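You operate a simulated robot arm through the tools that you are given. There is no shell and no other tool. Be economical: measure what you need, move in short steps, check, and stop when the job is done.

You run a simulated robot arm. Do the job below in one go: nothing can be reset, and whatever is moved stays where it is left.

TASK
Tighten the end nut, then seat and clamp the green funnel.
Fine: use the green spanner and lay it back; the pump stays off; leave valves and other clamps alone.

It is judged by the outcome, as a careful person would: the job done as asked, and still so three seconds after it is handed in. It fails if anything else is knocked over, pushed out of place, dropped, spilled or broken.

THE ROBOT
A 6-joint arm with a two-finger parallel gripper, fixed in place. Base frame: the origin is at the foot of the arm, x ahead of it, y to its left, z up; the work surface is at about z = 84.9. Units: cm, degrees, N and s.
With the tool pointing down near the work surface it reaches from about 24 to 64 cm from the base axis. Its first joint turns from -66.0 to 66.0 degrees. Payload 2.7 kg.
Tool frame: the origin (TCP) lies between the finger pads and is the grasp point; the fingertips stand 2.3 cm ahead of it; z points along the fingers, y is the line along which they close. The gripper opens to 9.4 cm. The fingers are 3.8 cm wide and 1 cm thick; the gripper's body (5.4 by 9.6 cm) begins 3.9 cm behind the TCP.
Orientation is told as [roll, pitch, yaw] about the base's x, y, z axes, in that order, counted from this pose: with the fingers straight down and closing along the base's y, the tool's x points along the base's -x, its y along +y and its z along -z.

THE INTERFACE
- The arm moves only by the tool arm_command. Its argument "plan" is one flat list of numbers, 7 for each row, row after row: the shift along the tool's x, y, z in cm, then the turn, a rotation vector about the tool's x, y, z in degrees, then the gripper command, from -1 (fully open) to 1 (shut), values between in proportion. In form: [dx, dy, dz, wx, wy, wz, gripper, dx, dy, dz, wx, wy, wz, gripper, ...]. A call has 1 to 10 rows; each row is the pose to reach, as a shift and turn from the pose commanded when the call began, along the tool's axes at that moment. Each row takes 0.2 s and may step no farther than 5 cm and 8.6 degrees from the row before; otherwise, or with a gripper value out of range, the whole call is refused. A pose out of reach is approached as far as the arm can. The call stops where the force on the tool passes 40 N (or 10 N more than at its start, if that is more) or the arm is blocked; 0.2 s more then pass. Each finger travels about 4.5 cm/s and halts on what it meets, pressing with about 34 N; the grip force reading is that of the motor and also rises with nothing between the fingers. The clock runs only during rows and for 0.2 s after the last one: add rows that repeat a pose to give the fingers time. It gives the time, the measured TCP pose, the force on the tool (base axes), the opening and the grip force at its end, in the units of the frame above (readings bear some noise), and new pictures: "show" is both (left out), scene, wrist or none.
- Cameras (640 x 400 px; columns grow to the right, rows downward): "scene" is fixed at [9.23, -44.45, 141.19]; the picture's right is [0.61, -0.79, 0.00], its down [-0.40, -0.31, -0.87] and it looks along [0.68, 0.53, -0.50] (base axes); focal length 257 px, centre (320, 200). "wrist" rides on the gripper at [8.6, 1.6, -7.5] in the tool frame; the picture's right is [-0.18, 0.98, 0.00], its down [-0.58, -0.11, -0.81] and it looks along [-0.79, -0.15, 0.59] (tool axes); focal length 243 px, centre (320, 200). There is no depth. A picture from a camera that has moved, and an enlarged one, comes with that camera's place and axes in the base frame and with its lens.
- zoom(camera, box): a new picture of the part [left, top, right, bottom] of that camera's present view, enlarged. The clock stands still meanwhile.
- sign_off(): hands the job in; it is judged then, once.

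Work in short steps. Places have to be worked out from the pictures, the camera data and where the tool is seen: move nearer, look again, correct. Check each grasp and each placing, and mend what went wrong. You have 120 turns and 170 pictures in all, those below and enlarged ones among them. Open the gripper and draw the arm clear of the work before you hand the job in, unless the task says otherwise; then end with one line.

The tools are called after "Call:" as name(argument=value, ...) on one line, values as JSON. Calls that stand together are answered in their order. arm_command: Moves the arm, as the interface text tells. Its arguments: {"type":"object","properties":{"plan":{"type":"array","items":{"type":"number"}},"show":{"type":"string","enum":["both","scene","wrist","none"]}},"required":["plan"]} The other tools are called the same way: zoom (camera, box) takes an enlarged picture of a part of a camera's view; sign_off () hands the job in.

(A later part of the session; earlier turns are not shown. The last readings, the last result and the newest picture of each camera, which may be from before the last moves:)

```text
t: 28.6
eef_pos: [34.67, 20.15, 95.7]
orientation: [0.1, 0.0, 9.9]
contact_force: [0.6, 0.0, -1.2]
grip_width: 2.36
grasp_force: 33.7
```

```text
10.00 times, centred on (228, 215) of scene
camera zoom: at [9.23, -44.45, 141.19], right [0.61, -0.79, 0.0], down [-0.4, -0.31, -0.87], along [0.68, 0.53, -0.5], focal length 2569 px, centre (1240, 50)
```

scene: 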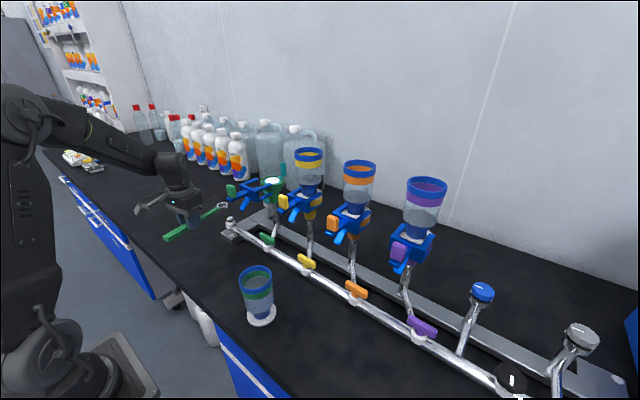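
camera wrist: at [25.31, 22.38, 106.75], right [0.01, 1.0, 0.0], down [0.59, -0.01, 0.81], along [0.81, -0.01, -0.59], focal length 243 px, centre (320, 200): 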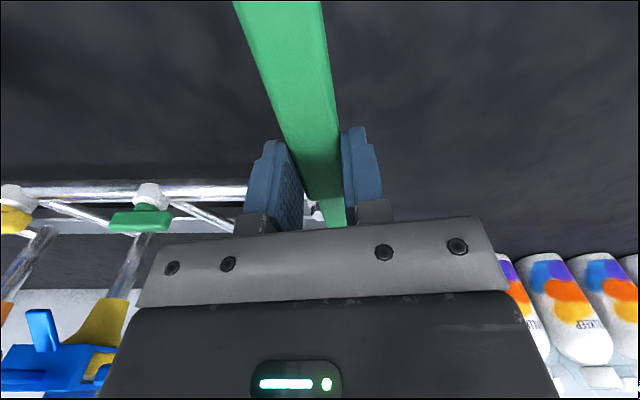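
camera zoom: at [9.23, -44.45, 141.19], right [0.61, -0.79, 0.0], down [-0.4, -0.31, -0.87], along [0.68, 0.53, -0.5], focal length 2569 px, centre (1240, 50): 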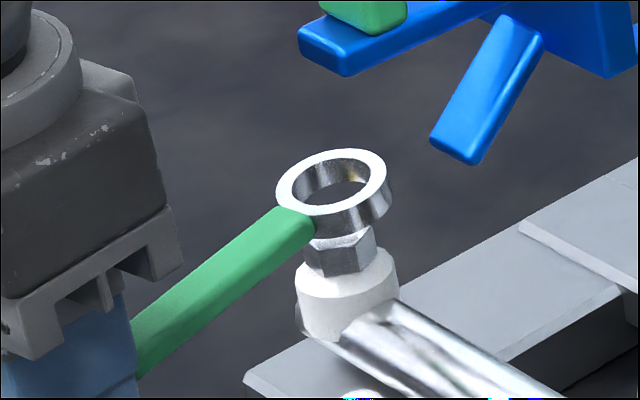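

The ring end has tilted up about 4° in the grip. I'll pitch the tool 4° to level it.

Call:
arm_command(plan=[0, 0, -0.4, 0, 2, 0, 1, 0, 0, -0.4, 0, 4.5, 0, 1, 0, 0, -0.4, 0, 4.5, 0, 1], show="none")

Call:
zoom(camera="scene", box=[216, 202, 248, 234])

```text
t: 29.4
eef_pos: [34.83, 20.1, 96.05]
orientation: [0.2, 4.5, 10.0]
contact_force: [-0.6, 0.3, -1.9]
grip_width: 2.34
grasp_force: 34.8
```

```text
12.50 times, centred on (232, 218) of scene
camera zoom: at [9.23, -44.45, 141.19], right [0.61, -0.79, 0.0], down [-0.4, -0.31, -0.87], along [0.68, 0.53, -0.5], focal length 3211 px, centre (1420, -25)
```

zoom: 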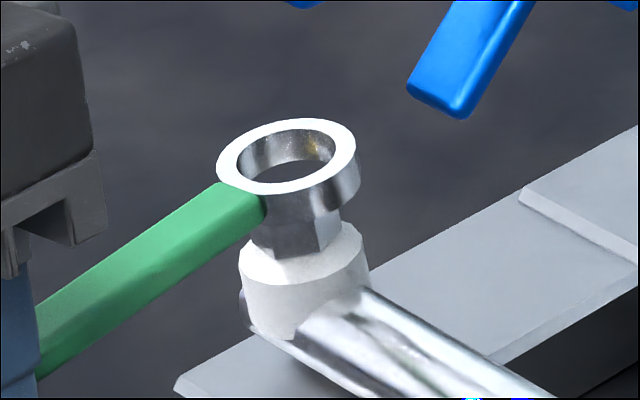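

The ring is level and sits ~0.24 cm to the image-left of the nut. Correcting and lowering in small steps.

Call:
arm_command(plan=[-0.11, -0.21, 0, 0, 0, 0, 1, -0.11, -0.21, 0.3, 0, 0, 0, 1, -0.11, -0.21, 0.5, 0, 0, 0, 1, -0.11, -0.21, 0.7, 0, 0, 0, 1], show="none")

Call:
zoom(camera="scene", box=[216, 202, 248, 234])

```text
t: 30.4
eef_pos: [34.79, 19.85, 95.42]
orientation: [0.2, 4.2, 10.0]
contact_force: [-4.8, -3.2, 8.5]
grip_width: 2.35
grasp_force: 34.3
```

```text
12.50 times, centred on (232, 218) of scene
camera zoom: at [9.21, -44.47, 141.18], right [0.61, -0.79, 0.0], down [-0.4, -0.31, -0.87], along [0.68, 0.53, -0.5], focal length 3211 px, centre (1420, -25)
```

zoom: 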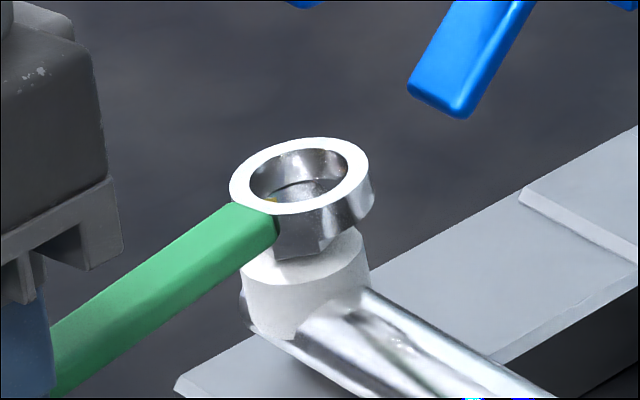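

The nut now shows inside the bore, with light contact. I'll nudge back 0.15 cm and press a little lower.

Call:
arm_command(plan=[0, 0, -0.15, 0, 0, 0, 1, 0.15, 0.04, -0.15, 0, 0, 0, 1, 0.15, 0.04, 0.1, 0, 0, 0, 1, 0.15, 0.04, 0.3, 0, 0, 0, 1], show="none")

Call:
zoom(camera="scene", box=[216, 202, 248, 234])

```text
t: 31.4
eef_pos: [34.66, 19.84, 95.23]
orientation: [0.2, 4.3, 10.0]
contact_force: [-0.7, -1.7, 11.2]
grip_width: 2.36
grasp_force: 33.7
```

```text
12.50 times, centred on (232, 218) of scene
camera zoom: at [9.21, -44.47, 141.18], right [0.61, -0.79, 0.0], down [-0.4, -0.31, -0.87], along [0.68, 0.53, -0.5], focal length 3211 px, centre (1420, -25)
```

zoom: 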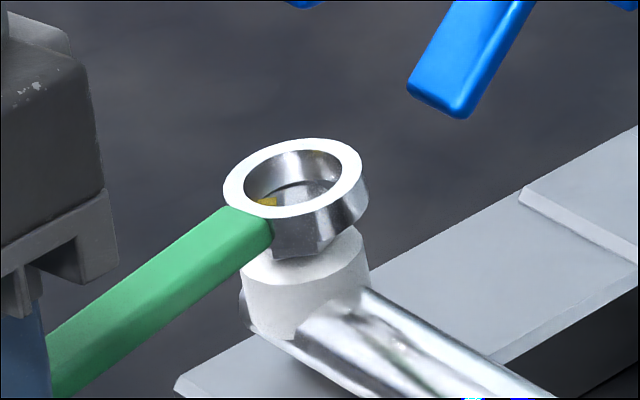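

Nearly on: centred but still resting on the edge. I'll press lightly and make a tiny circular search.

Call:
arm_command(plan=[-0.06, -0.07, 0, 0, 0, 0, 1, -0.06, -0.07, 0.15, 0, 0, 0, 1, -0.16, -0.07, 0.15, 0, 0, 0, 1, -0.06, -0.17, 0.15, 0, 0, 0, 1, 0.04, -0.07, 0.15, 0, 0, 0, 1, -0.06, 0.03, 0.15, 0, 0, 0, 1, -0.06, -0.07, 0.15, 0, 0, 0, 1], show="none")

Call:
zoom(camera="scene", box=[216, 202, 248, 234])

```text
t: 33.0
eef_pos: [34.73, 19.79, 94.76]
orientation: [0.0, 4.4, 10.0]
contact_force: [-2.2, 0.0, 5.3]
grip_width: 2.36
grasp_force: 34.3
```

```text
12.50 times, centred on (232, 218) of scene
camera zoom: at [9.22, -44.46, 141.18], right [0.61, -0.79, 0.0], down [-0.4, -0.31, -0.87], along [0.68, 0.53, -0.5], focal length 3211 px, centre (1420, -25)
```

zoom: 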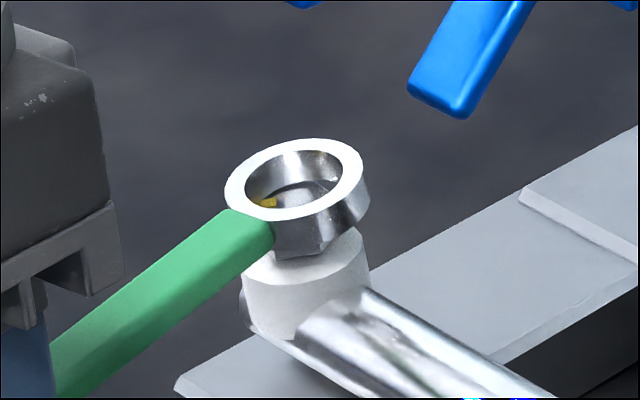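

The ring end is still canted up. I'll level it with another 4° of pitch while raising the handle side.

Call:
arm_command(plan=[0, 0, -0.3, 0, 1, 0, 1, 0, 0, -0.5, 0, 2.5, 0, 1, 0, 0, -0.6, 0, 4, 0, 1, 0, 0, -0.5, 0, 4.5, 0, 1, 0, 0, -0.4, 0, 4.5, 0, 1], show="none")

Call:
zoom(camera="scene", box=[216, 202, 248, 234])

```text
t: 34.2
eef_pos: [34.74, 19.75, 95.31]
orientation: [0.2, 8.7, 10.0]
contact_force: [-1.3, 0.0, 11.7]
grip_width: 2.37
grasp_force: 34.0
```

```text
12.50 times, centred on (232, 218) of scene
camera zoom: at [9.21, -44.46, 141.18], right [0.61, -0.79, 0.0], down [-0.4, -0.31, -0.87], along [0.68, 0.53, -0.5], focal length 3211 px, centre (1420, -25)
```

zoom: 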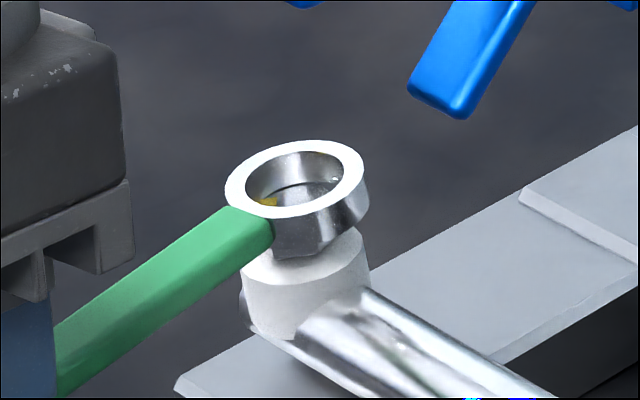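

The ring is now partly over the nut, roughly 0.3 cm engaged. I'll press slightly with a small wiggle to settle it.

Call:
arm_command(plan=[0, 0.1, 0.15, 0, 0, 0, 1, 0.1, 0, 0.15, 0, 0.5, 0, 1, 0, -0.1, 0.15, 0, 1, 0, 1, -0.1, 0, 0.15, 0, 1, 0, 1, 0, 0.1, 0.2, 0, 1, 0, 1, 0, 0, 0.2, 0, 1, 0, 1], show="none")

Call:
zoom(camera="scene", box=[216, 202, 248, 234])

```text
t: 35.6
eef_pos: [34.63, 19.73, 95.01]
orientation: [0.1, 9.8, 10.0]
contact_force: [4.0, 0.5, 6.7]
grip_width: 2.35
grasp_force: 34.0
```

```text
12.50 times, centred on (232, 218) of scene
camera zoom: at [9.23, -44.46, 141.18], right [0.61, -0.79, 0.0], down [-0.4, -0.31, -0.87], along [0.68, 0.53, -0.5], focal length 3211 px, centre (1420, -25)
```

zoom: 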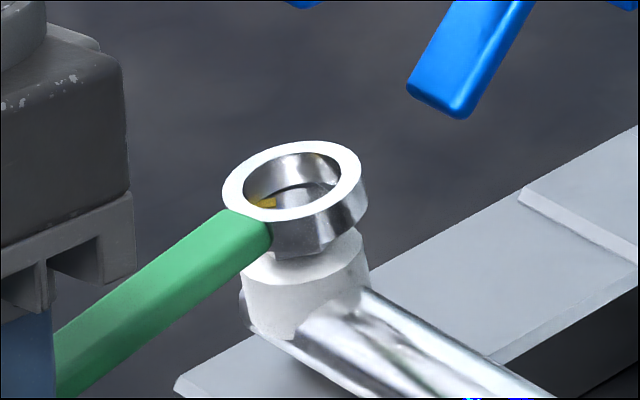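

The side force has reversed, so the nut is captured in the ring. I'll start tightening clockwise seen from above: a 30° arc about the nut, in 5° rows.

Call:
arm_command(plan=[-0.123, 1.037, -0.021, -0.85, 0, 4.93, 1, -0.257, 2.066, -0.044, -1.7, 0, 9.85, 1, -0.478, 3.08, -0.082, -2.55, 0, 14.8, 1, -0.786, 4.07, -0.136, -3.4, 0, 19.7, 1, -1.177, 5.03, -0.203, -4.25, 0, 24.6, 1, -1.649, 5.95, -0.285, -5.1, 0, 29.55, 1], show="none")

Call:
zoom(camera="scene", box=[216, 202, 248, 234])

```text
t: 37.0
eef_pos: [35.28, 25.83, 95.02]
orientation: [0.1, 9.9, -20.1]
contact_force: [-0.2, -0.3, -1.2]
grip_width: 2.34
grasp_force: 33.9
```

```text
12.50 times, centred on (232, 218) of scene
camera zoom: at [9.23, -44.45, 141.19], right [0.61, -0.79, 0.0], down [-0.4, -0.31, -0.87], along [0.68, 0.53, -0.5], focal length 3211 px, centre (1420, -25)
```

zoom: 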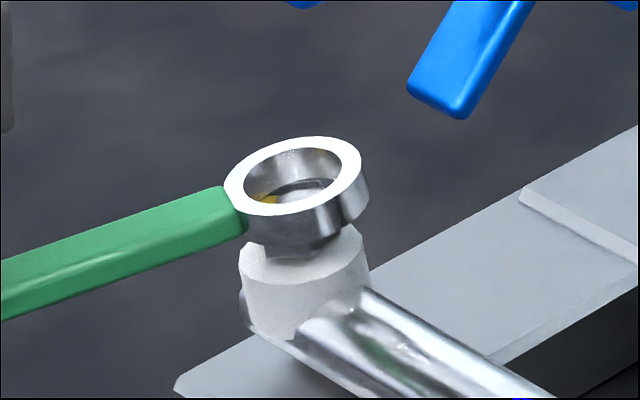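

No load yet. I'll press the ring down a little further and check engagement.

Call:
arm_command(plan=[0, 0, 0.2, 0, 0, 0, 1, 0, 0, 0.4, 0, 0, 0, 1, 0, 0, 0.4, 0, 0, 0, 1], show="none")

Call:
zoom(camera="scene", box=[220, 206, 244, 230])

```text
t: 37.8
eef_pos: [35.43, 25.98, 94.78]
orientation: [0.2, 9.8, -19.9]
contact_force: [-0.4, -2.7, 12.1]
grip_width: 2.33
grasp_force: 33.9
```

```text
16.00 times, centred on (232, 218) of scene
camera zoom: at [9.21, -44.47, 141.18], right [0.61, -0.79, 0.0], down [-0.4, -0.31, -0.87], along [0.68, 0.53, -0.5], focal length 4110 px, centre (1728, -88)
```

zoom: 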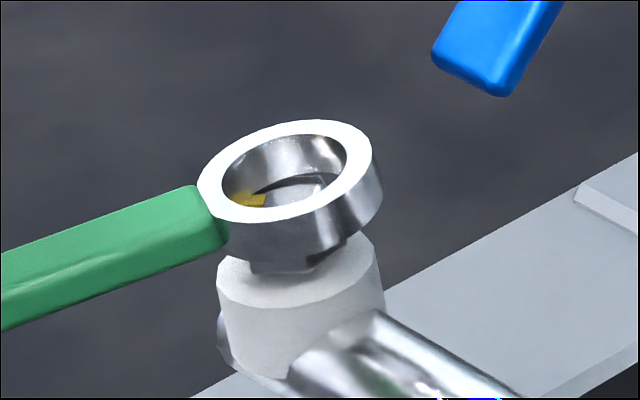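

The ring is canted ~10° because pressing tilts it in the grip. I'll pitch the tool 8° more while lifting the handle side, to level the ring in place.

Call:
arm_command(plan=[0.08, 0, -0.6, 0, 2, 0, 1, 0.15, 0, -1.1, 0, 4, 0, 1, 0.22, 0, -1.6, 0, 6, 0, 1, 0.3, 0, -2.0, 0, 8, 0, 1, 0.3, 0, -2.0, 0, 8, 0, 1], show="none")

Call:
zoom(camera="scene", box=[212, 200, 244, 232])

```text
t: 39.0
eef_pos: [35.24, 25.98, 96.72]
orientation: [0.1, 17.9, -20.0]
contact_force: [1.2, -0.3, -1.1]
grip_width: 2.37
grasp_force: 34.1
```

```text
12.50 times, centred on (228, 216) of scene
camera zoom: at [9.23, -44.45, 141.19], right [0.61, -0.79, 0.0], down [-0.4, -0.31, -0.87], along [0.68, 0.53, -0.5], focal length 3211 px, centre (1470, 0)
```

zoom: 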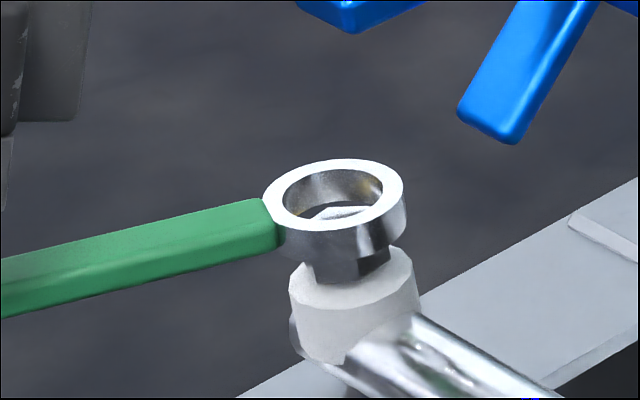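

The ring is level now, and the nut's corner has visibly turned ~30°, so the wrenching works. I'll shift 0.25 cm and lower the level ring fully over the nut.

Call:
arm_command(plan=[-0.19, -0.15, -0.06, 0, 0, 0, 1, -0.28, -0.15, 0.22, 0, 0, 0, 1, -0.37, -0.15, 0.51, 0, 0, 0, 1, -0.37, -0.15, 0.51, 0, 0, 0, 1], show="none")

Call:
zoom(camera="scene", box=[212, 200, 244, 232])

```text
t: 40.0
eef_pos: [35.46, 25.74, 96.18]
orientation: [0.1, 17.9, -19.8]
contact_force: [-5.2, -0.3, 9.8]
grip_width: 2.37
grasp_force: 34.0
```

```text
12.50 times, centred on (228, 216) of scene
camera zoom: at [9.2, -44.46, 141.18], right [0.61, -0.79, 0.0], down [-0.4, -0.31, -0.87], along [0.68, 0.53, -0.5], focal length 3211 px, centre (1470, 0)
```

zoom: 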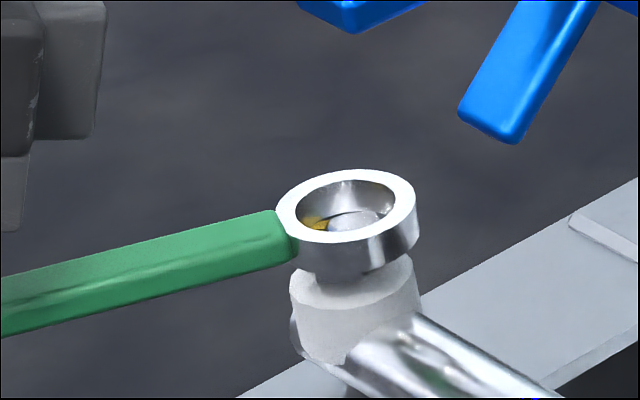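

The ring is well over the nut and level, and the mark has moved clockwise. Continuing the turn by 40°; the call stops itself if force builds.

Call:
arm_command(plan=[0.005, 1.037, 0, -1.54, 0, 4.76, 1, -0.125, 2.066, -0.04, -3.07, 0, 9.52, 1, -0.338, 3.08, -0.109, -4.6, 0, 14.28, 1, -0.636, 4.07, -0.205, -6.14, 0, 19.04, 1, -1.014, 5.03, -0.327, -7.68, 0, 23.8, 1, -1.47, 5.95, -0.474, -9.2, 0, 28.56, 1, -2.0, 6.826, -0.645, -10.75, 0, 33.3, 1, -2.6, 7.65, -0.84, -12.3, 0, 38.1, 1], show="scene")

Call:
zoom(camera="scene", box=[212, 200, 244, 232])

```text
t: 41.8
eef_pos: [40.56, 31.98, 96.13]
orientation: [0.0, 17.9, -60.2]
contact_force: [-1.9, 3.3, 2.1]
grip_width: 2.36
grasp_force: 33.6
```

scene: 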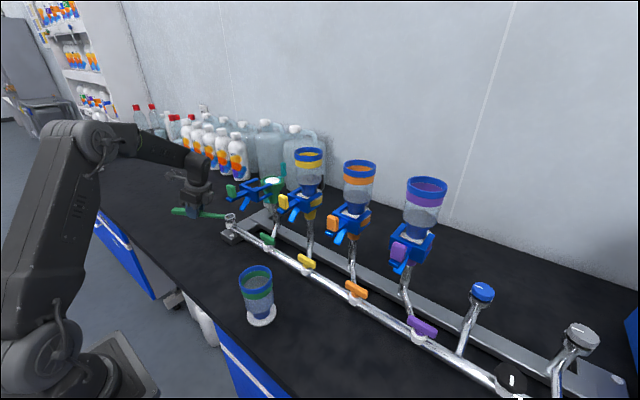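

```text
12.50 times, centred on (228, 216) of scene
camera zoom: at [9.22, -44.45, 141.19], right [0.61, -0.79, 0.0], down [-0.4, -0.31, -0.87], along [0.68, 0.53, -0.5], focal length 3211 px, centre (1470, 0)
```

zoom: 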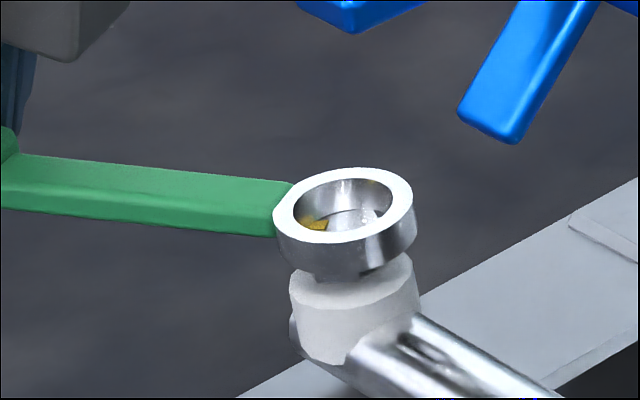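

The yellow mark seems not to have moved this time, so the nut may not be turning with the ring. A closer look.

Call:
zoom(camera="scene", box=[222, 210, 240, 226])

```text
16.00 times, centred on (231, 218) of scene
camera zoom: at [9.22, -44.45, 141.19], right [0.61, -0.79, 0.0], down [-0.4, -0.31, -0.87], along [0.68, 0.53, -0.5], focal length 4110 px, centre (1744, -88)
```

zoom: 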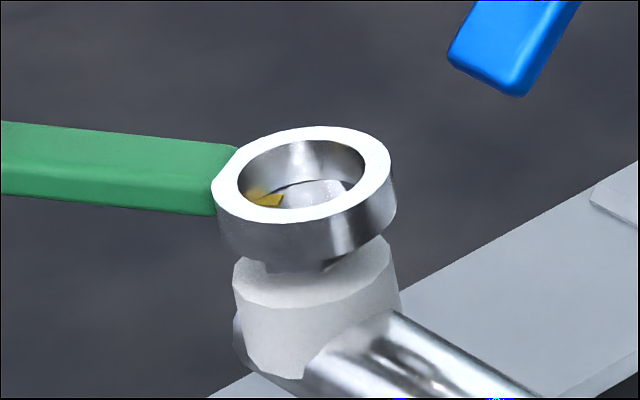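

The mark confirms the nut hasn't turned; the ring slid around it. It needs to sit level and fully down, so I'll level it ~7° about the ring and lower it.

Call:
arm_command(plan=[0.12, 0, -0.38, 0, 1.8, 0, 1, 0.22, 0, -0.74, 0, 3.5, 0, 1, 0.3, 0, -1.1, 0, 5.2, 0, 1, 0.36, 0, -1.42, 0, 7, 0, 1, 0.3, 0, -1.2, 0, 7, 0, 1, 0.2, 0, -0.95, 0, 7, 0, 1], show="none")

Call:
zoom(camera="scene", box=[222, 210, 240, 226])

```text
t: 43.2
eef_pos: [40.52, 31.88, 97.18]
orientation: [0.4, 25.0, -59.8]
contact_force: [-4.0, 4.2, 11.7]
grip_width: 2.36
grasp_force: 33.9
```

```text
16.00 times, centred on (231, 218) of scene
camera zoom: at [9.2, -44.45, 141.19], right [0.61, -0.79, 0.0], down [-0.4, -0.31, -0.87], along [0.68, 0.53, -0.5], focal length 4110 px, centre (1744, -88)
```

zoom: 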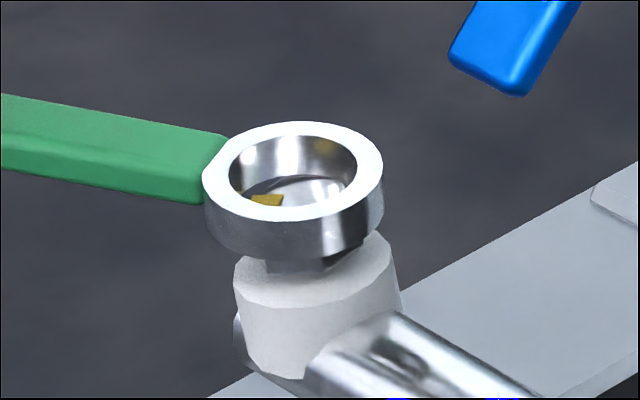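

Level now, but ~0.22 cm short along the spanner axis. I'll lift slightly, move along and lower.

Call:
arm_command(plan=[0.106, 0, -0.227, 0, 0, 0, 1, -0.094, 0, -0.32, 0, 0, 0, 1, -0.242, 0, 0, 0, 0, 0, 1, -0.348, 0, 0.224, 0, 0, 0, 1, -0.348, 0, 0.224, 0, 0, 0, 1], show="none")

Call:
zoom(camera="scene", box=[222, 210, 240, 226])

```text
t: 44.4
eef_pos: [40.7, 31.7, 96.8]
orientation: [0.1, 25.0, -60.0]
contact_force: [-6.8, 2.4, 9.5]
grip_width: 2.35
grasp_force: 33.6
```

```text
16.00 times, centred on (231, 218) of scene
camera zoom: at [9.2, -44.46, 141.19], right [0.61, -0.79, 0.0], down [-0.4, -0.31, -0.87], along [0.68, 0.53, -0.5], focal length 4110 px, centre (1744, -88)
```

zoom: 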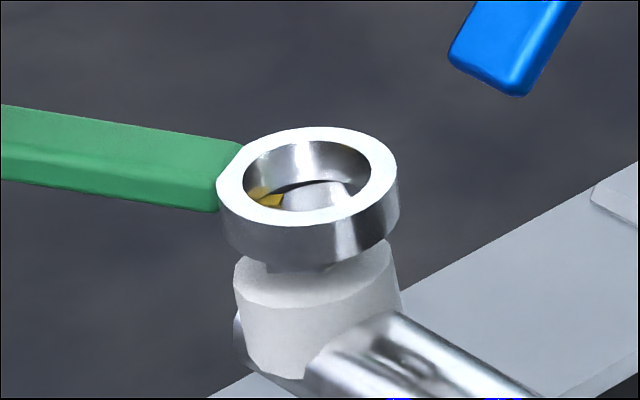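

Partly engaged; the force says shift ~0.15 cm sideways (tool −y). I'll nudge and press gently.

Call:
arm_command(plan=[0.04, -0.15, -0.05, 0, 0, 0, 1, 0.0, -0.15, 0.1, 0, 0, 0, 1, -0.04, -0.1, 0.25, 0, 1, 0, 1, -0.04, -0.2, 0.25, 0, 1, 0, 1, -0.06, -0.15, 0.35, 0, 2, 0, 1], show="none")

Call:
zoom(camera="scene", box=[222, 210, 240, 226])

```text
t: 45.6
eef_pos: [40.71, 31.52, 96.3]
orientation: [0.3, 26.8, -60.0]
contact_force: [5.0, -1.5, 8.0]
grip_width: 2.39
grasp_force: 34.1
```

```text
16.00 times, centred on (231, 218) of scene
camera zoom: at [9.23, -44.46, 141.18], right [0.61, -0.79, 0.0], down [-0.4, -0.31, -0.87], along [0.68, 0.53, -0.5], focal length 4110 px, centre (1744, -88)
```

zoom: 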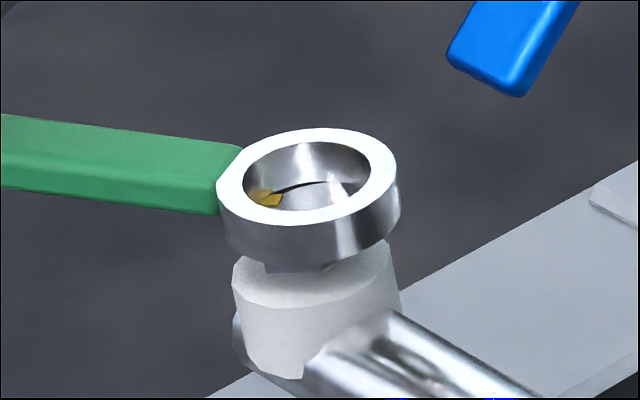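

I'll lift the ring clear to see the bare nut and find out whether it has turned.

Call:
arm_command(plan=[0.42, 0, -0.9, 0, 0, 0, 1, 0.84, 0, -1.8, 0, 0, 0, 1, 1.25, 0, -2.7, 0, 0, 0, 1, 1.25, 0, -2.7, 0, 0, 0, 1], show="none")

Call:
zoom(camera="scene", box=[219, 200, 243, 230])

```text
t: 46.6
eef_pos: [40.59, 31.44, 99.31]
orientation: [0.0, 27.0, -60.1]
contact_force: [0.5, -0.4, -1.6]
grip_width: 2.35
grasp_force: 34.7
```

```text
13.33 times, centred on (231, 215) of scene
camera zoom: at [9.23, -44.45, 141.19], right [0.61, -0.79, 0.0], down [-0.4, -0.31, -0.87], along [0.68, 0.53, -0.5], focal length 3425 px, centre (1507, 0)
```

zoom: 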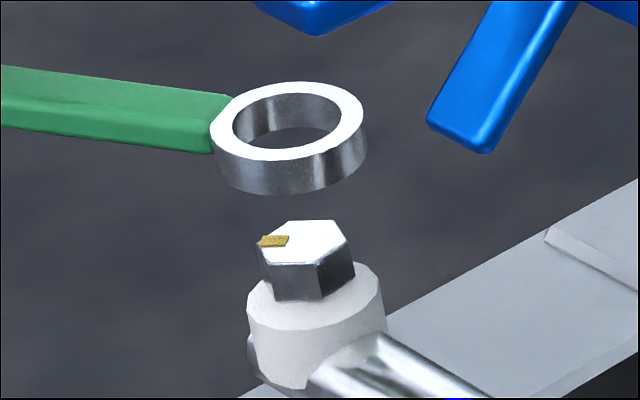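

The nut has turned: its corners and the mark moved about 30° clockwise from the start. So the first swing worked and the second slid. I'll lower the ring straight back down, which now looks well aligned, and press it home with a small rotation.

Call:
arm_command(plan=[-0.42, 0, 0.9, 0, 0, 0, 1, -0.84, 0, 1.8, 0, 0, 0, 1, -1.1, 0.02, 2.3, 0, 0, 0, 1, -1.2, 0.04, 2.55, 0, 0, 0, 1, -1.25, 0.06, 2.7, 0, 0, 0, 1], show="none")

Call:
zoom(camera="scene", box=[222, 210, 240, 226])

```text
t: 47.8
eef_pos: [40.54, 31.64, 96.33]
orientation: [0.1, 26.9, -60.0]
contact_force: [0.4, -1.3, 2.3]
grip_width: 2.35
grasp_force: 34.4
```

```text
16.00 times, centred on (231, 218) of scene
camera zoom: at [9.22, -44.46, 141.18], right [0.61, -0.79, 0.0], down [-0.4, -0.31, -0.87], along [0.68, 0.53, -0.5], focal length 4110 px, centre (1744, -88)
```

zoom: 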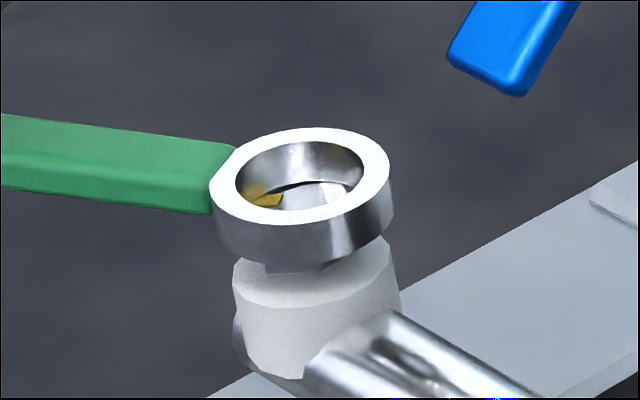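

Only 2 N contact at this depth. Pressing down another 0.4 cm gently.

Call:
arm_command(plan=[-0.07, 0, 0.14, 0, 0, 0, 1, -0.13, 0, 0.27, 0, 0.5, 0, 1, -0.19, 0, 0.4, 0, 1, 0, 1, -0.19, 0, 0.4, 0, 1, 0, 1], show="none")

Call:
zoom(camera="scene", box=[222, 210, 240, 226])

```text
t: 48.8
eef_pos: [40.57, 31.8, 95.95]
orientation: [0.1, 27.9, -60.0]
contact_force: [-2.4, 1.5, 8.5]
grip_width: 2.37
grasp_force: 34.0
```

```text
16.00 times, centred on (231, 218) of scene
camera zoom: at [9.21, -44.46, 141.19], right [0.61, -0.79, 0.0], down [-0.4, -0.31, -0.87], along [0.68, 0.53, -0.5], focal length 4110 px, centre (1744, -88)
```

zoom: 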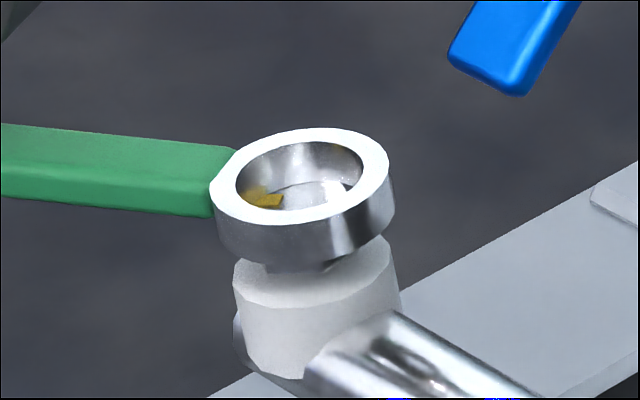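

The far bore wall hides the nut's far edge, so the ring is actually resting on top, ~0.6 cm too close to the camera. I'll lift a little, shift 0.6 cm away from the camera and lower.

Call:
arm_command(plan=[0.234, 0, -0.44, 0, -1, 0, 1, 0.3, 0.3, -0.41, 0, -1, 0, 1, 0.3, 0.59, -0.41, 0, -1, 0, 1, 0.16, 0.59, -0.15, 0, -1, 0, 1, 0.07, 0.59, 0.04, 0, -1, 0, 1], show="none")

Call:
zoom(camera="scene", box=[222, 210, 240, 226])

```text
t: 50.0
eef_pos: [41.1, 32.09, 96.0]
orientation: [0.0, 26.9, -60.0]
contact_force: [-0.7, -0.2, -1.2]
grip_width: 2.35
grasp_force: 33.4
```

```text
16.00 times, centred on (231, 218) of scene
camera zoom: at [9.23, -44.45, 141.19], right [0.61, -0.79, 0.0], down [-0.4, -0.31, -0.87], along [0.68, 0.53, -0.5], focal length 4110 px, centre (1744, -88)
```

zoom: 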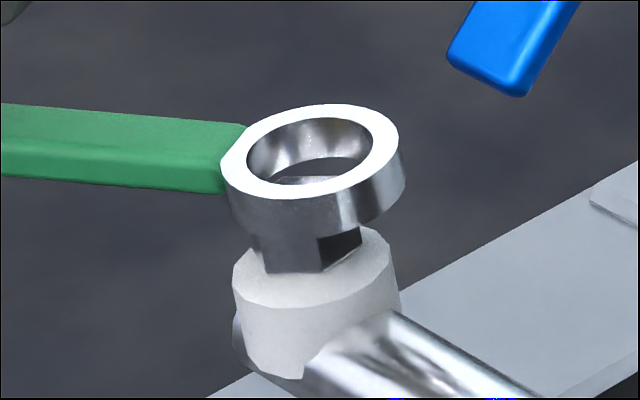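

Now it's over the nut properly. It's canted slightly and 0.18 cm right, so I'll correct both and lower.

Call:
arm_command(plan=[0.3, -0.02, -0.33, 0, 2, 0, 1, 0.55, -0.02, -0.65, 0, 4, 0, 1, 0.42, -0.02, -0.41, 0, 4, 0, 1, 0.31, -0.02, -0.21, 0, 4, 0, 1, 0.22, -0.02, -0.03, 0, 4, 0, 1, 0.13, -0.02, 0.145, 0, 4, 0, 1], show="none")

Call:
zoom(camera="scene", box=[222, 210, 240, 226])

```text
t: 51.4
eef_pos: [40.99, 32.26, 95.93]
orientation: [0.0, 31.0, -60.1]
contact_force: [-0.1, -0.9, -1.4]
grip_width: 2.34
grasp_force: 34.3
```

```text
16.00 times, centred on (231, 218) of scene
camera zoom: at [9.23, -44.45, 141.19], right [0.61, -0.79, 0.0], down [-0.4, -0.31, -0.87], along [0.68, 0.53, -0.5], focal length 4110 px, centre (1744, -88)
```

zoom: 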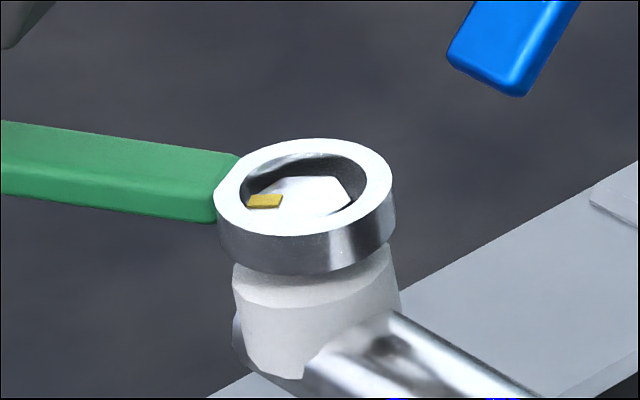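

The nut now sits cleanly inside the bore. Turning 30° clockwise from here.

Call:
arm_command(plan=[-0.04, 1.011, 0.04, -2.58, 0, 4.29, 1, -0.15, 2.014, 0.0, -5.15, 0, 8.57, 1, -0.34, 3.0, -0.12, -7.73, 0, 12.86, 1, -0.6, 3.97, -0.28, -10.3, 0, 17.1, 1, -0.93, 4.9, -0.48, -12.9, 0, 21.4, 1, -1.33, 5.8, -0.72, -15.45, 0, 25.7, 1], show="none")

Call:
zoom(camera="scene", box=[222, 210, 240, 226])

```text
t: 52.8
eef_pos: [46.79, 33.72, 95.79]
orientation: [-0.1, 31.0, -90.2]
contact_force: [-8.1, -5.5, -2.0]
grip_width: 2.35
grasp_force: 34.2
```

```text
16.00 times, centred on (231, 218) of scene
camera zoom: at [9.21, -44.47, 141.18], right [0.61, -0.79, 0.0], down [-0.4, -0.31, -0.87], along [0.68, 0.53, -0.5], focal length 4110 px, centre (1744, -88)
```

zoom: 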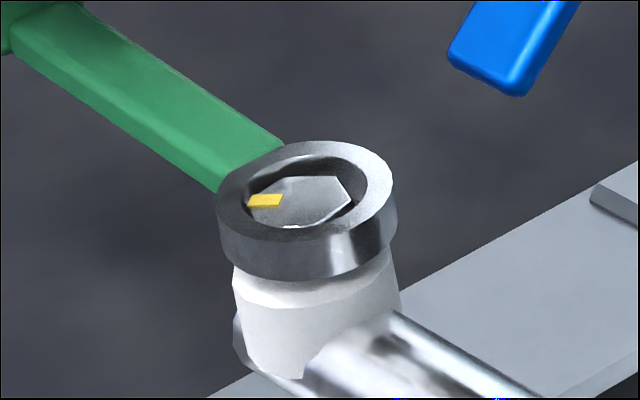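

The ring went round by 30° with the nut staying put, although it's properly seated. I'll seat it fully down, relieve the side load and see how it sits.

Call:
arm_command(plan=[-0.1, -0.15, 0, 0, 0, 0, 1, -0.2, -0.15, 0.15, 0, 0, 0, 1, -0.28, -0.15, 0.3, 0, 0, 0, 1, -0.28, -0.15, 0.3, 0, 0, 0, 1], show="none")

Call:
zoom(camera="scene", box=[224, 212, 236, 222])

```text
t: 53.8
eef_pos: [46.65, 33.83, 95.6]
orientation: [0.3, 31.1, -90.0]
contact_force: [-1.7, 1.3, 9.9]
grip_width: 2.36
grasp_force: 33.4
```

```text
16.00 times, centred on (230, 217) of scene
camera zoom: at [9.21, -44.46, 141.19], right [0.61, -0.79, 0.0], down [-0.4, -0.31, -0.87], along [0.68, 0.53, -0.5], focal length 4110 px, centre (1760, -72)
```

zoom: 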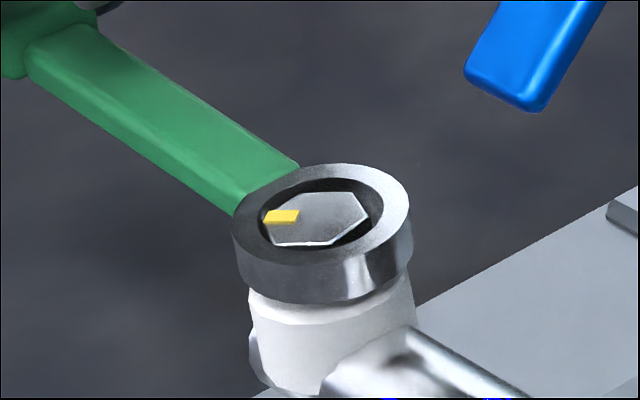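

Fully seated on the boss now. Turning clockwise again from here, 25°.

Call:
arm_command(plan=[-0.0, 1.011, -0.12, -2.58, 0, 4.29, 1, -0.11, 2.014, -0.19, -5.15, 0, 8.57, 1, -0.3, 3.0, -0.3, -7.73, 0, 12.86, 1, -0.56, 3.97, -0.46, -10.3, 0, 17.1, 1, -0.89, 4.9, -0.66, -12.9, 0, 21.4, 1], show="scene")

Call:
zoom(camera="scene", box=[224, 212, 236, 222])

```text
t: 55.0
eef_pos: [51.42, 32.68, 95.6]
orientation: [0.0, 31.1, -115.3]
contact_force: [-12.1, -1.5, 15.0]
grip_width: 2.34
grasp_force: 34.1
```

scene: 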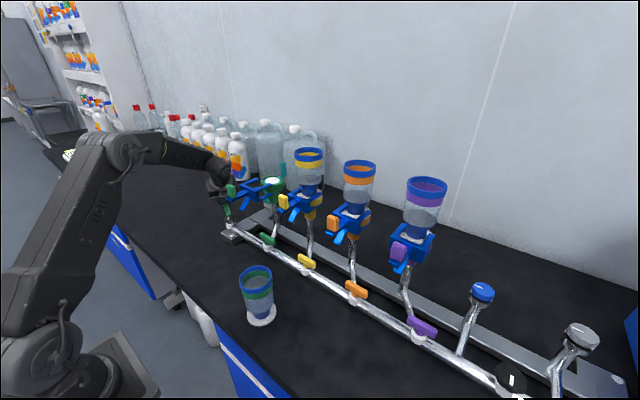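

```text
16.00 times, centred on (230, 217) of scene
camera zoom: at [9.18, -44.47, 141.18], right [0.61, -0.79, 0.0], down [-0.4, -0.31, -0.87], along [0.68, 0.53, -0.5], focal length 4110 px, centre (1760, -72)
```

zoom: 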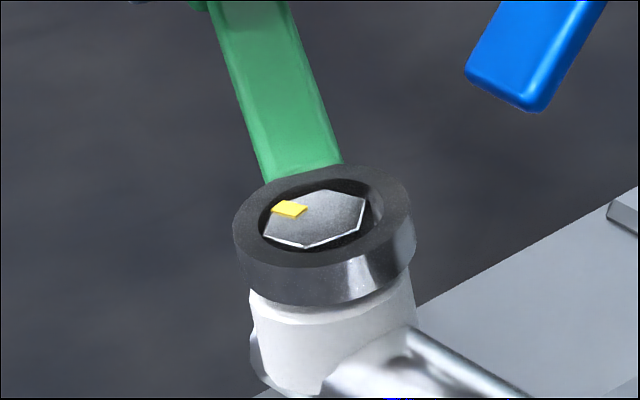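

Now the nut turned with the spanner, about 25° (mark moved clockwise), and resistance is rising. Continuing 10° more within reach.

Call:
arm_command(plan=[-0.02, 0.5, -0.01, -1.29, 0, 2.14, 1, -0.04, 1.011, -0.02, -2.58, 0, 4.29, 1, -0.09, 1.51, -0.05, -3.86, 0, 6.43, 1, -0.15, 2.014, -0.09, -5.15, 0, 8.57, 1], show="none")

Call:
zoom(camera="scene", box=[224, 212, 236, 222])

```text
t: 56.1
eef_pos: [52.65, 31.9, 95.37]
orientation: [-0.1, 30.5, -124.1]
contact_force: [-24.4, -4.7, 11.7]
grip_width: 2.43
grasp_force: 34.3
stopped in row 4: the force on the tool passed its limit (the readings are from after the stop); the commanded pose is now the measured one
```

```text
16.00 times, centred on (230, 217) of scene
camera zoom: at [9.15, -44.48, 141.18], right [0.61, -0.79, 0.0], down [-0.4, -0.31, -0.87], along [0.68, 0.53, -0.5], focal length 4110 px, centre (1760, -72)
```

zoom: 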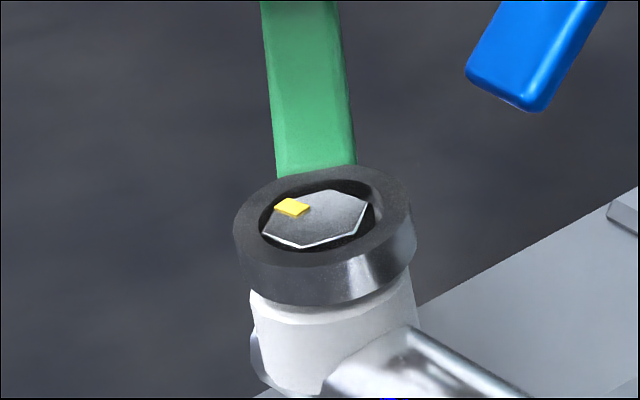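

The force limit tripped while the nut stopped moving. In total it has turned about 60° clockwise and is now hard against resistance, so it's tight. I'll lift the ring straight off.

Call:
arm_command(plan=[0.15, 0, -0.26, 0, 0, 0, 1, 0.36, 0, -0.6, 0, 0, 0, 1, 0.71, 0, -1.2, 0, 0, 0, 1, 1.22, 0, -2.07, 0, 0, 0, 1, 1.77, 0, -3, 0, 0, 0, 1, 2.3, 0, -3.9, 0, 0, 0, 1], show="scene")

Call:
zoom(camera="scene", box=[206, 190, 246, 230])

```text
t: 57.5
eef_pos: [52.99, 31.77, 99.98]
orientation: [-0.1, 30.6, -124.5]
contact_force: [0.0, 0.4, -0.3]
grip_width: 2.33
grasp_force: 33.8
```

scene: 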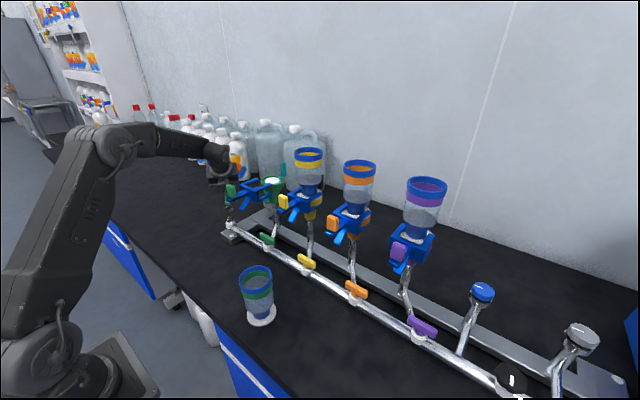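

```text
10.00 times, centred on (226, 210) of scene
camera zoom: at [9.23, -44.45, 141.19], right [0.61, -0.79, 0.0], down [-0.4, -0.31, -0.87], along [0.68, 0.53, -0.5], focal length 2569 px, centre (1260, 100)
```

zoom: 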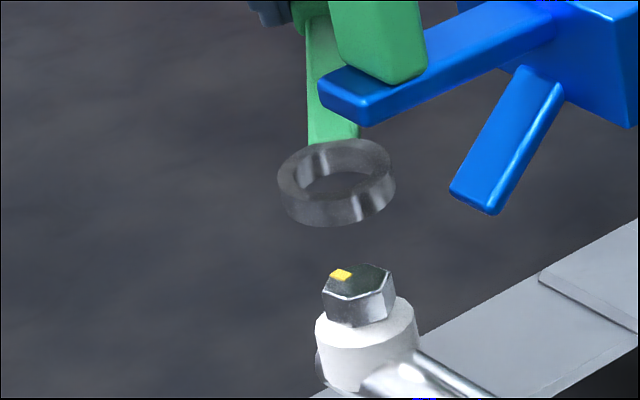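

The ring is clear of the nut. I'll swing back along the same arc at this height to return the spanner.

Call:
arm_command(plan=[-0.11, -1.714, -0.065, 4.33, 0, -7.32, 1, -0.437, -3.392, -0.258, 8.65, 0, -14.64, 1, -0.973, -4.994, -0.575, 12.98, 0, -21.96, 1, -1.707, -6.487, -1.009, 17.3, 0, -29.27, 1, -2.623, -7.837, -1.551, 21.63, 0, -36.6, 1, -3.7, -9.015, -2.189, 25.96, 0, -43.9, 1, -4.919, -9.995, -2.908, 30.3, 0, -51.2, 1, -6.247, -10.755, -3.693, 34.6, 0, -58.5, 1, -7.656, -11.28, -4.526, 38.9, 0, -65.8, 1, -9.117, -11.556, -5.39, 43.2, 0, -73.1, 1], show="scene")

Call:
zoom(camera="scene", box=[220, 206, 244, 230])

```text
t: 59.8
eef_pos: [37.35, 29.58, 99.94]
orientation: [0.1, 30.6, -39.4]
contact_force: [-0.3, -0.1, -1.1]
grip_width: 2.36
grasp_force: 33.7
```

scene: 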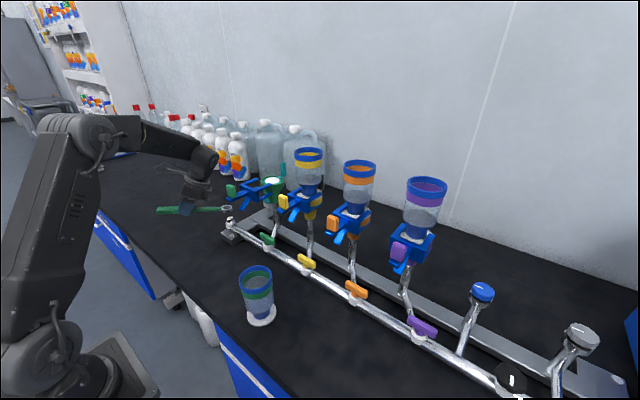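

```text
16.00 times, centred on (232, 218) of scene
camera zoom: at [9.23, -44.45, 141.19], right [0.61, -0.79, 0.0], down [-0.4, -0.31, -0.87], along [0.68, 0.53, -0.5], focal length 4110 px, centre (1728, -88)
```

zoom: 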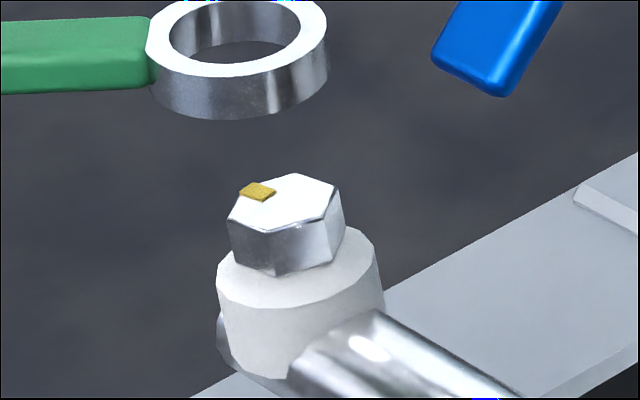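

To make sure it's really tight, I'll seat the ring once more from this angle and test it.

Call:
arm_command(plan=[-0.7, 0.29, 0.75, 0, 0, 0, 1, -1.2, 0.29, 1.6, 0, 0, 0, 1, -1.7, 0.29, 2.42, 0, 0, 0, 1, -1.9, 0.29, 2.77, 0, 0, 0, 1, -2.03, 0.29, 2.98, 0, 0, 0, 1], show="none")

Call:
zoom(camera="scene", box=[220, 206, 244, 230])

```text
t: 61.0
eef_pos: [37.84, 29.61, 96.25]
orientation: [0.1, 30.7, -39.5]
contact_force: [0.1, 0.5, -0.5]
grip_width: 2.36
grasp_force: 33.7
```

```text
16.00 times, centred on (232, 218) of scene
camera zoom: at [9.23, -44.45, 141.19], right [0.61, -0.79, 0.0], down [-0.4, -0.31, -0.87], along [0.68, 0.53, -0.5], focal length 4110 px, centre (1728, -88)
```

zoom: 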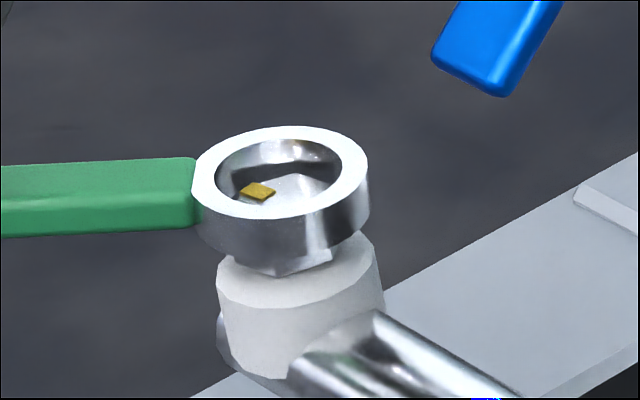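

It slid over the nut without contact. Lowering the last 0.7 cm to the boss.

Call:
arm_command(plan=[-0.26, -0.02, 0.2, 0, 0, 0, 1, -0.37, -0.02, 0.42, 0, 0, 0, 1, -0.47, -0.02, 0.6, 0, 0, 0, 1], show="none")

Call:
zoom(camera="scene", box=[220, 206, 244, 230])

```text
t: 61.8
eef_pos: [37.82, 29.72, 95.63]
orientation: [0.1, 30.8, -39.5]
contact_force: [-5.9, 0.3, 8.5]
grip_width: 2.33
grasp_force: 34.1
```

```text
16.00 times, centred on (232, 218) of scene
camera zoom: at [9.2, -44.46, 141.19], right [0.61, -0.79, 0.0], down [-0.4, -0.31, -0.87], along [0.68, 0.53, -0.5], focal length 4110 px, centre (1728, -88)
```

zoom: 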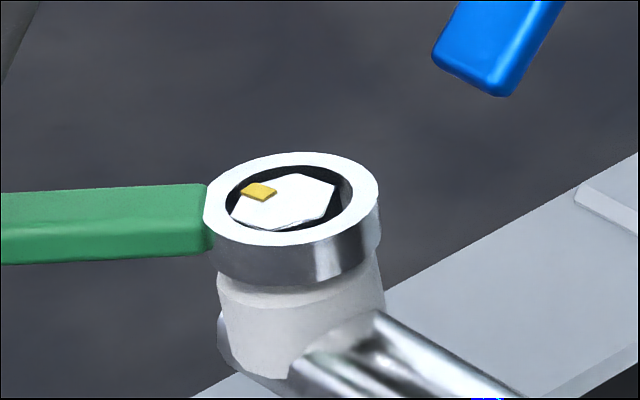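

Fully seated. Turning clockwise up to 25° to test for resistance.

Call:
arm_command(plan=[0.03, 0.5, -0.01, -1.29, 0, 2.14, 1, 0.0, 1.011, -0.02, -2.58, 0, 4.29, 1, -0.05, 1.51, -0.04, -3.86, 0, 6.43, 1, -0.11, 2.014, -0.08, -5.15, 0, 8.57, 1, -0.3, 3.0, -0.2, -7.73, 0, 12.86, 1, -0.56, 3.97, -0.35, -10.3, 0, 17.1, 1, -0.89, 4.9, -0.55, -12.9, 0, 21.4, 1], show="none")

Call:
zoom(camera="scene", box=[220, 206, 244, 230])

```text
t: 62.5
eef_pos: [38.22, 29.98, 95.53]
orientation: [-1.2, 30.8, -44.9]
contact_force: [-15.2, -19.7, 10.5]
grip_width: 2.54
grasp_force: 34.2
stopped in row 3: the force on the tool passed its limit (the readings are from after the stop); the commanded pose is now the measured one
```

```text
16.00 times, centred on (232, 218) of scene
camera zoom: at [9.18, -44.52, 141.17], right [0.61, -0.79, 0.0], down [-0.4, -0.31, -0.87], along [0.68, 0.53, -0.5], focal length 4110 px, centre (1728, -88)
```

zoom: 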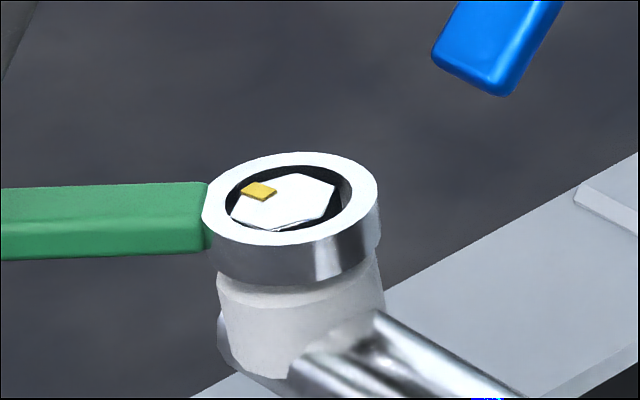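

It stops dead at once with more than 40 N on the handle, so the nut is tight. Lifting straight off.

Call:
arm_command(plan=[0.15, 0, -0.26, 0, 0, 0, 1, 0.36, 0, -0.6, 0, 0, 0, 1, 0.71, 0, -1.2, 0, 0, 0, 1, 1.22, 0, -2.07, 0, 0, 0, 1, 1.77, 0, -3, 0, 0, 0, 1, 2.3, 0, -3.9, 0, 0, 0, 1, 2.8, 0, -4.7, 0, 0, 0, 1], show="none")

Call:
zoom(camera="scene", box=[160, 160, 280, 260])

```text
t: 64.1
eef_pos: [38.41, 30.34, 101.06]
orientation: [-0.9, 30.8, -45.3]
contact_force: [-0.4, 0.1, -1.4]
grip_width: 2.34
grasp_force: 33.6
```

```text
4.00 times, centred on (220, 210) of scene
camera zoom: at [9.23, -44.45, 141.19], right [0.61, -0.79, 0.0], down [-0.4, -0.31, -0.87], along [0.68, 0.53, -0.5], focal length 1027 px, centre (720, 160)
```

zoom: 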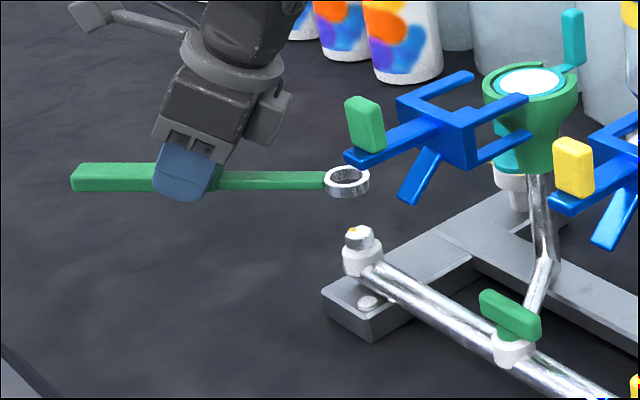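

Now carrying the spanner back: step away from the nut while turning toward its original heading.

Call:
arm_command(plan=[0, -1.1, -0.1, 4.1, 0, -6.87, 1, 0, -2.2, -0.2, 8.2, 0, -13.74, 1, 0.01, -3.3, -0.3, 12.3, 0, -20.6, 1, 0.02, -4.4, -0.4, 16.4, 0, -27.5, 1, 0.02, -5.5, -0.5, 20.5, 0, -34.4, 1, 0.03, -6.6, -0.6, 24.6, 0, -41.2, 1, 0.03, -7.7, -0.7, 28.7, 0, -48.1, 1, 0.04, -8.8, -0.8, 32.8, 0, -55, 1, 0.04, -9.9, -0.9, 36.9, 0, -61.8, 1, 0.04, -10.9, -1, 41, 0, -68.7, 1], show="none")

```text
t: 66.3
eef_pos: [31.08, 22.16, 102.05]
orientation: [-0.2, 31.4, 35.3]
contact_force: [-0.5, -0.2, -1.4]
grip_width: 2.31
grasp_force: 33.9
```

Call:
arm_command(plan=[0.85, -1.73, 0.52, 4.07, 0, -6.67, 1, 1.7, -3.46, 1.04, 8.14, 0, -13.34, 1, 2.55, -5.19, 1.56, 12.2, 0, -20, 1, 3.4, -6.92, 2.07, 16.3, 0, -26.7, 1, 4.25, -8.65, 2.6, 20.4, 0, -33.4, 1, 5.1, -10.4, 3.1, 24.4, 0, -40, 1, 5.95, -12.1, 3.63, 28.5, 0, -46.7, 1], show="scene")

Call:
zoom(camera="scene", box=[160, 180, 300, 300])

```text
t: 67.9
eef_pos: [32.35, 8.22, 102.13]
orientation: [0.2, 31.6, 90.2]
contact_force: [-0.4, 0.1, -1.6]
grip_width: 2.34
grasp_force: 33.9
```

scene: 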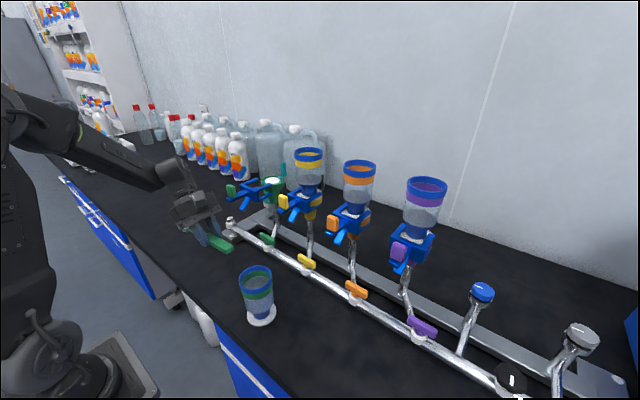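

```text
3.33 times, centred on (230, 240) of scene
camera zoom: at [9.23, -44.45, 141.19], right [0.61, -0.79, 0.0], down [-0.4, -0.31, -0.87], along [0.68, 0.53, -0.5], focal length 856 px, centre (620, 67)
```

zoom: 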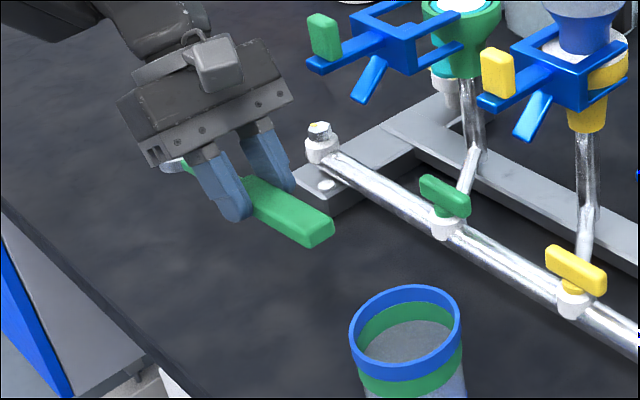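

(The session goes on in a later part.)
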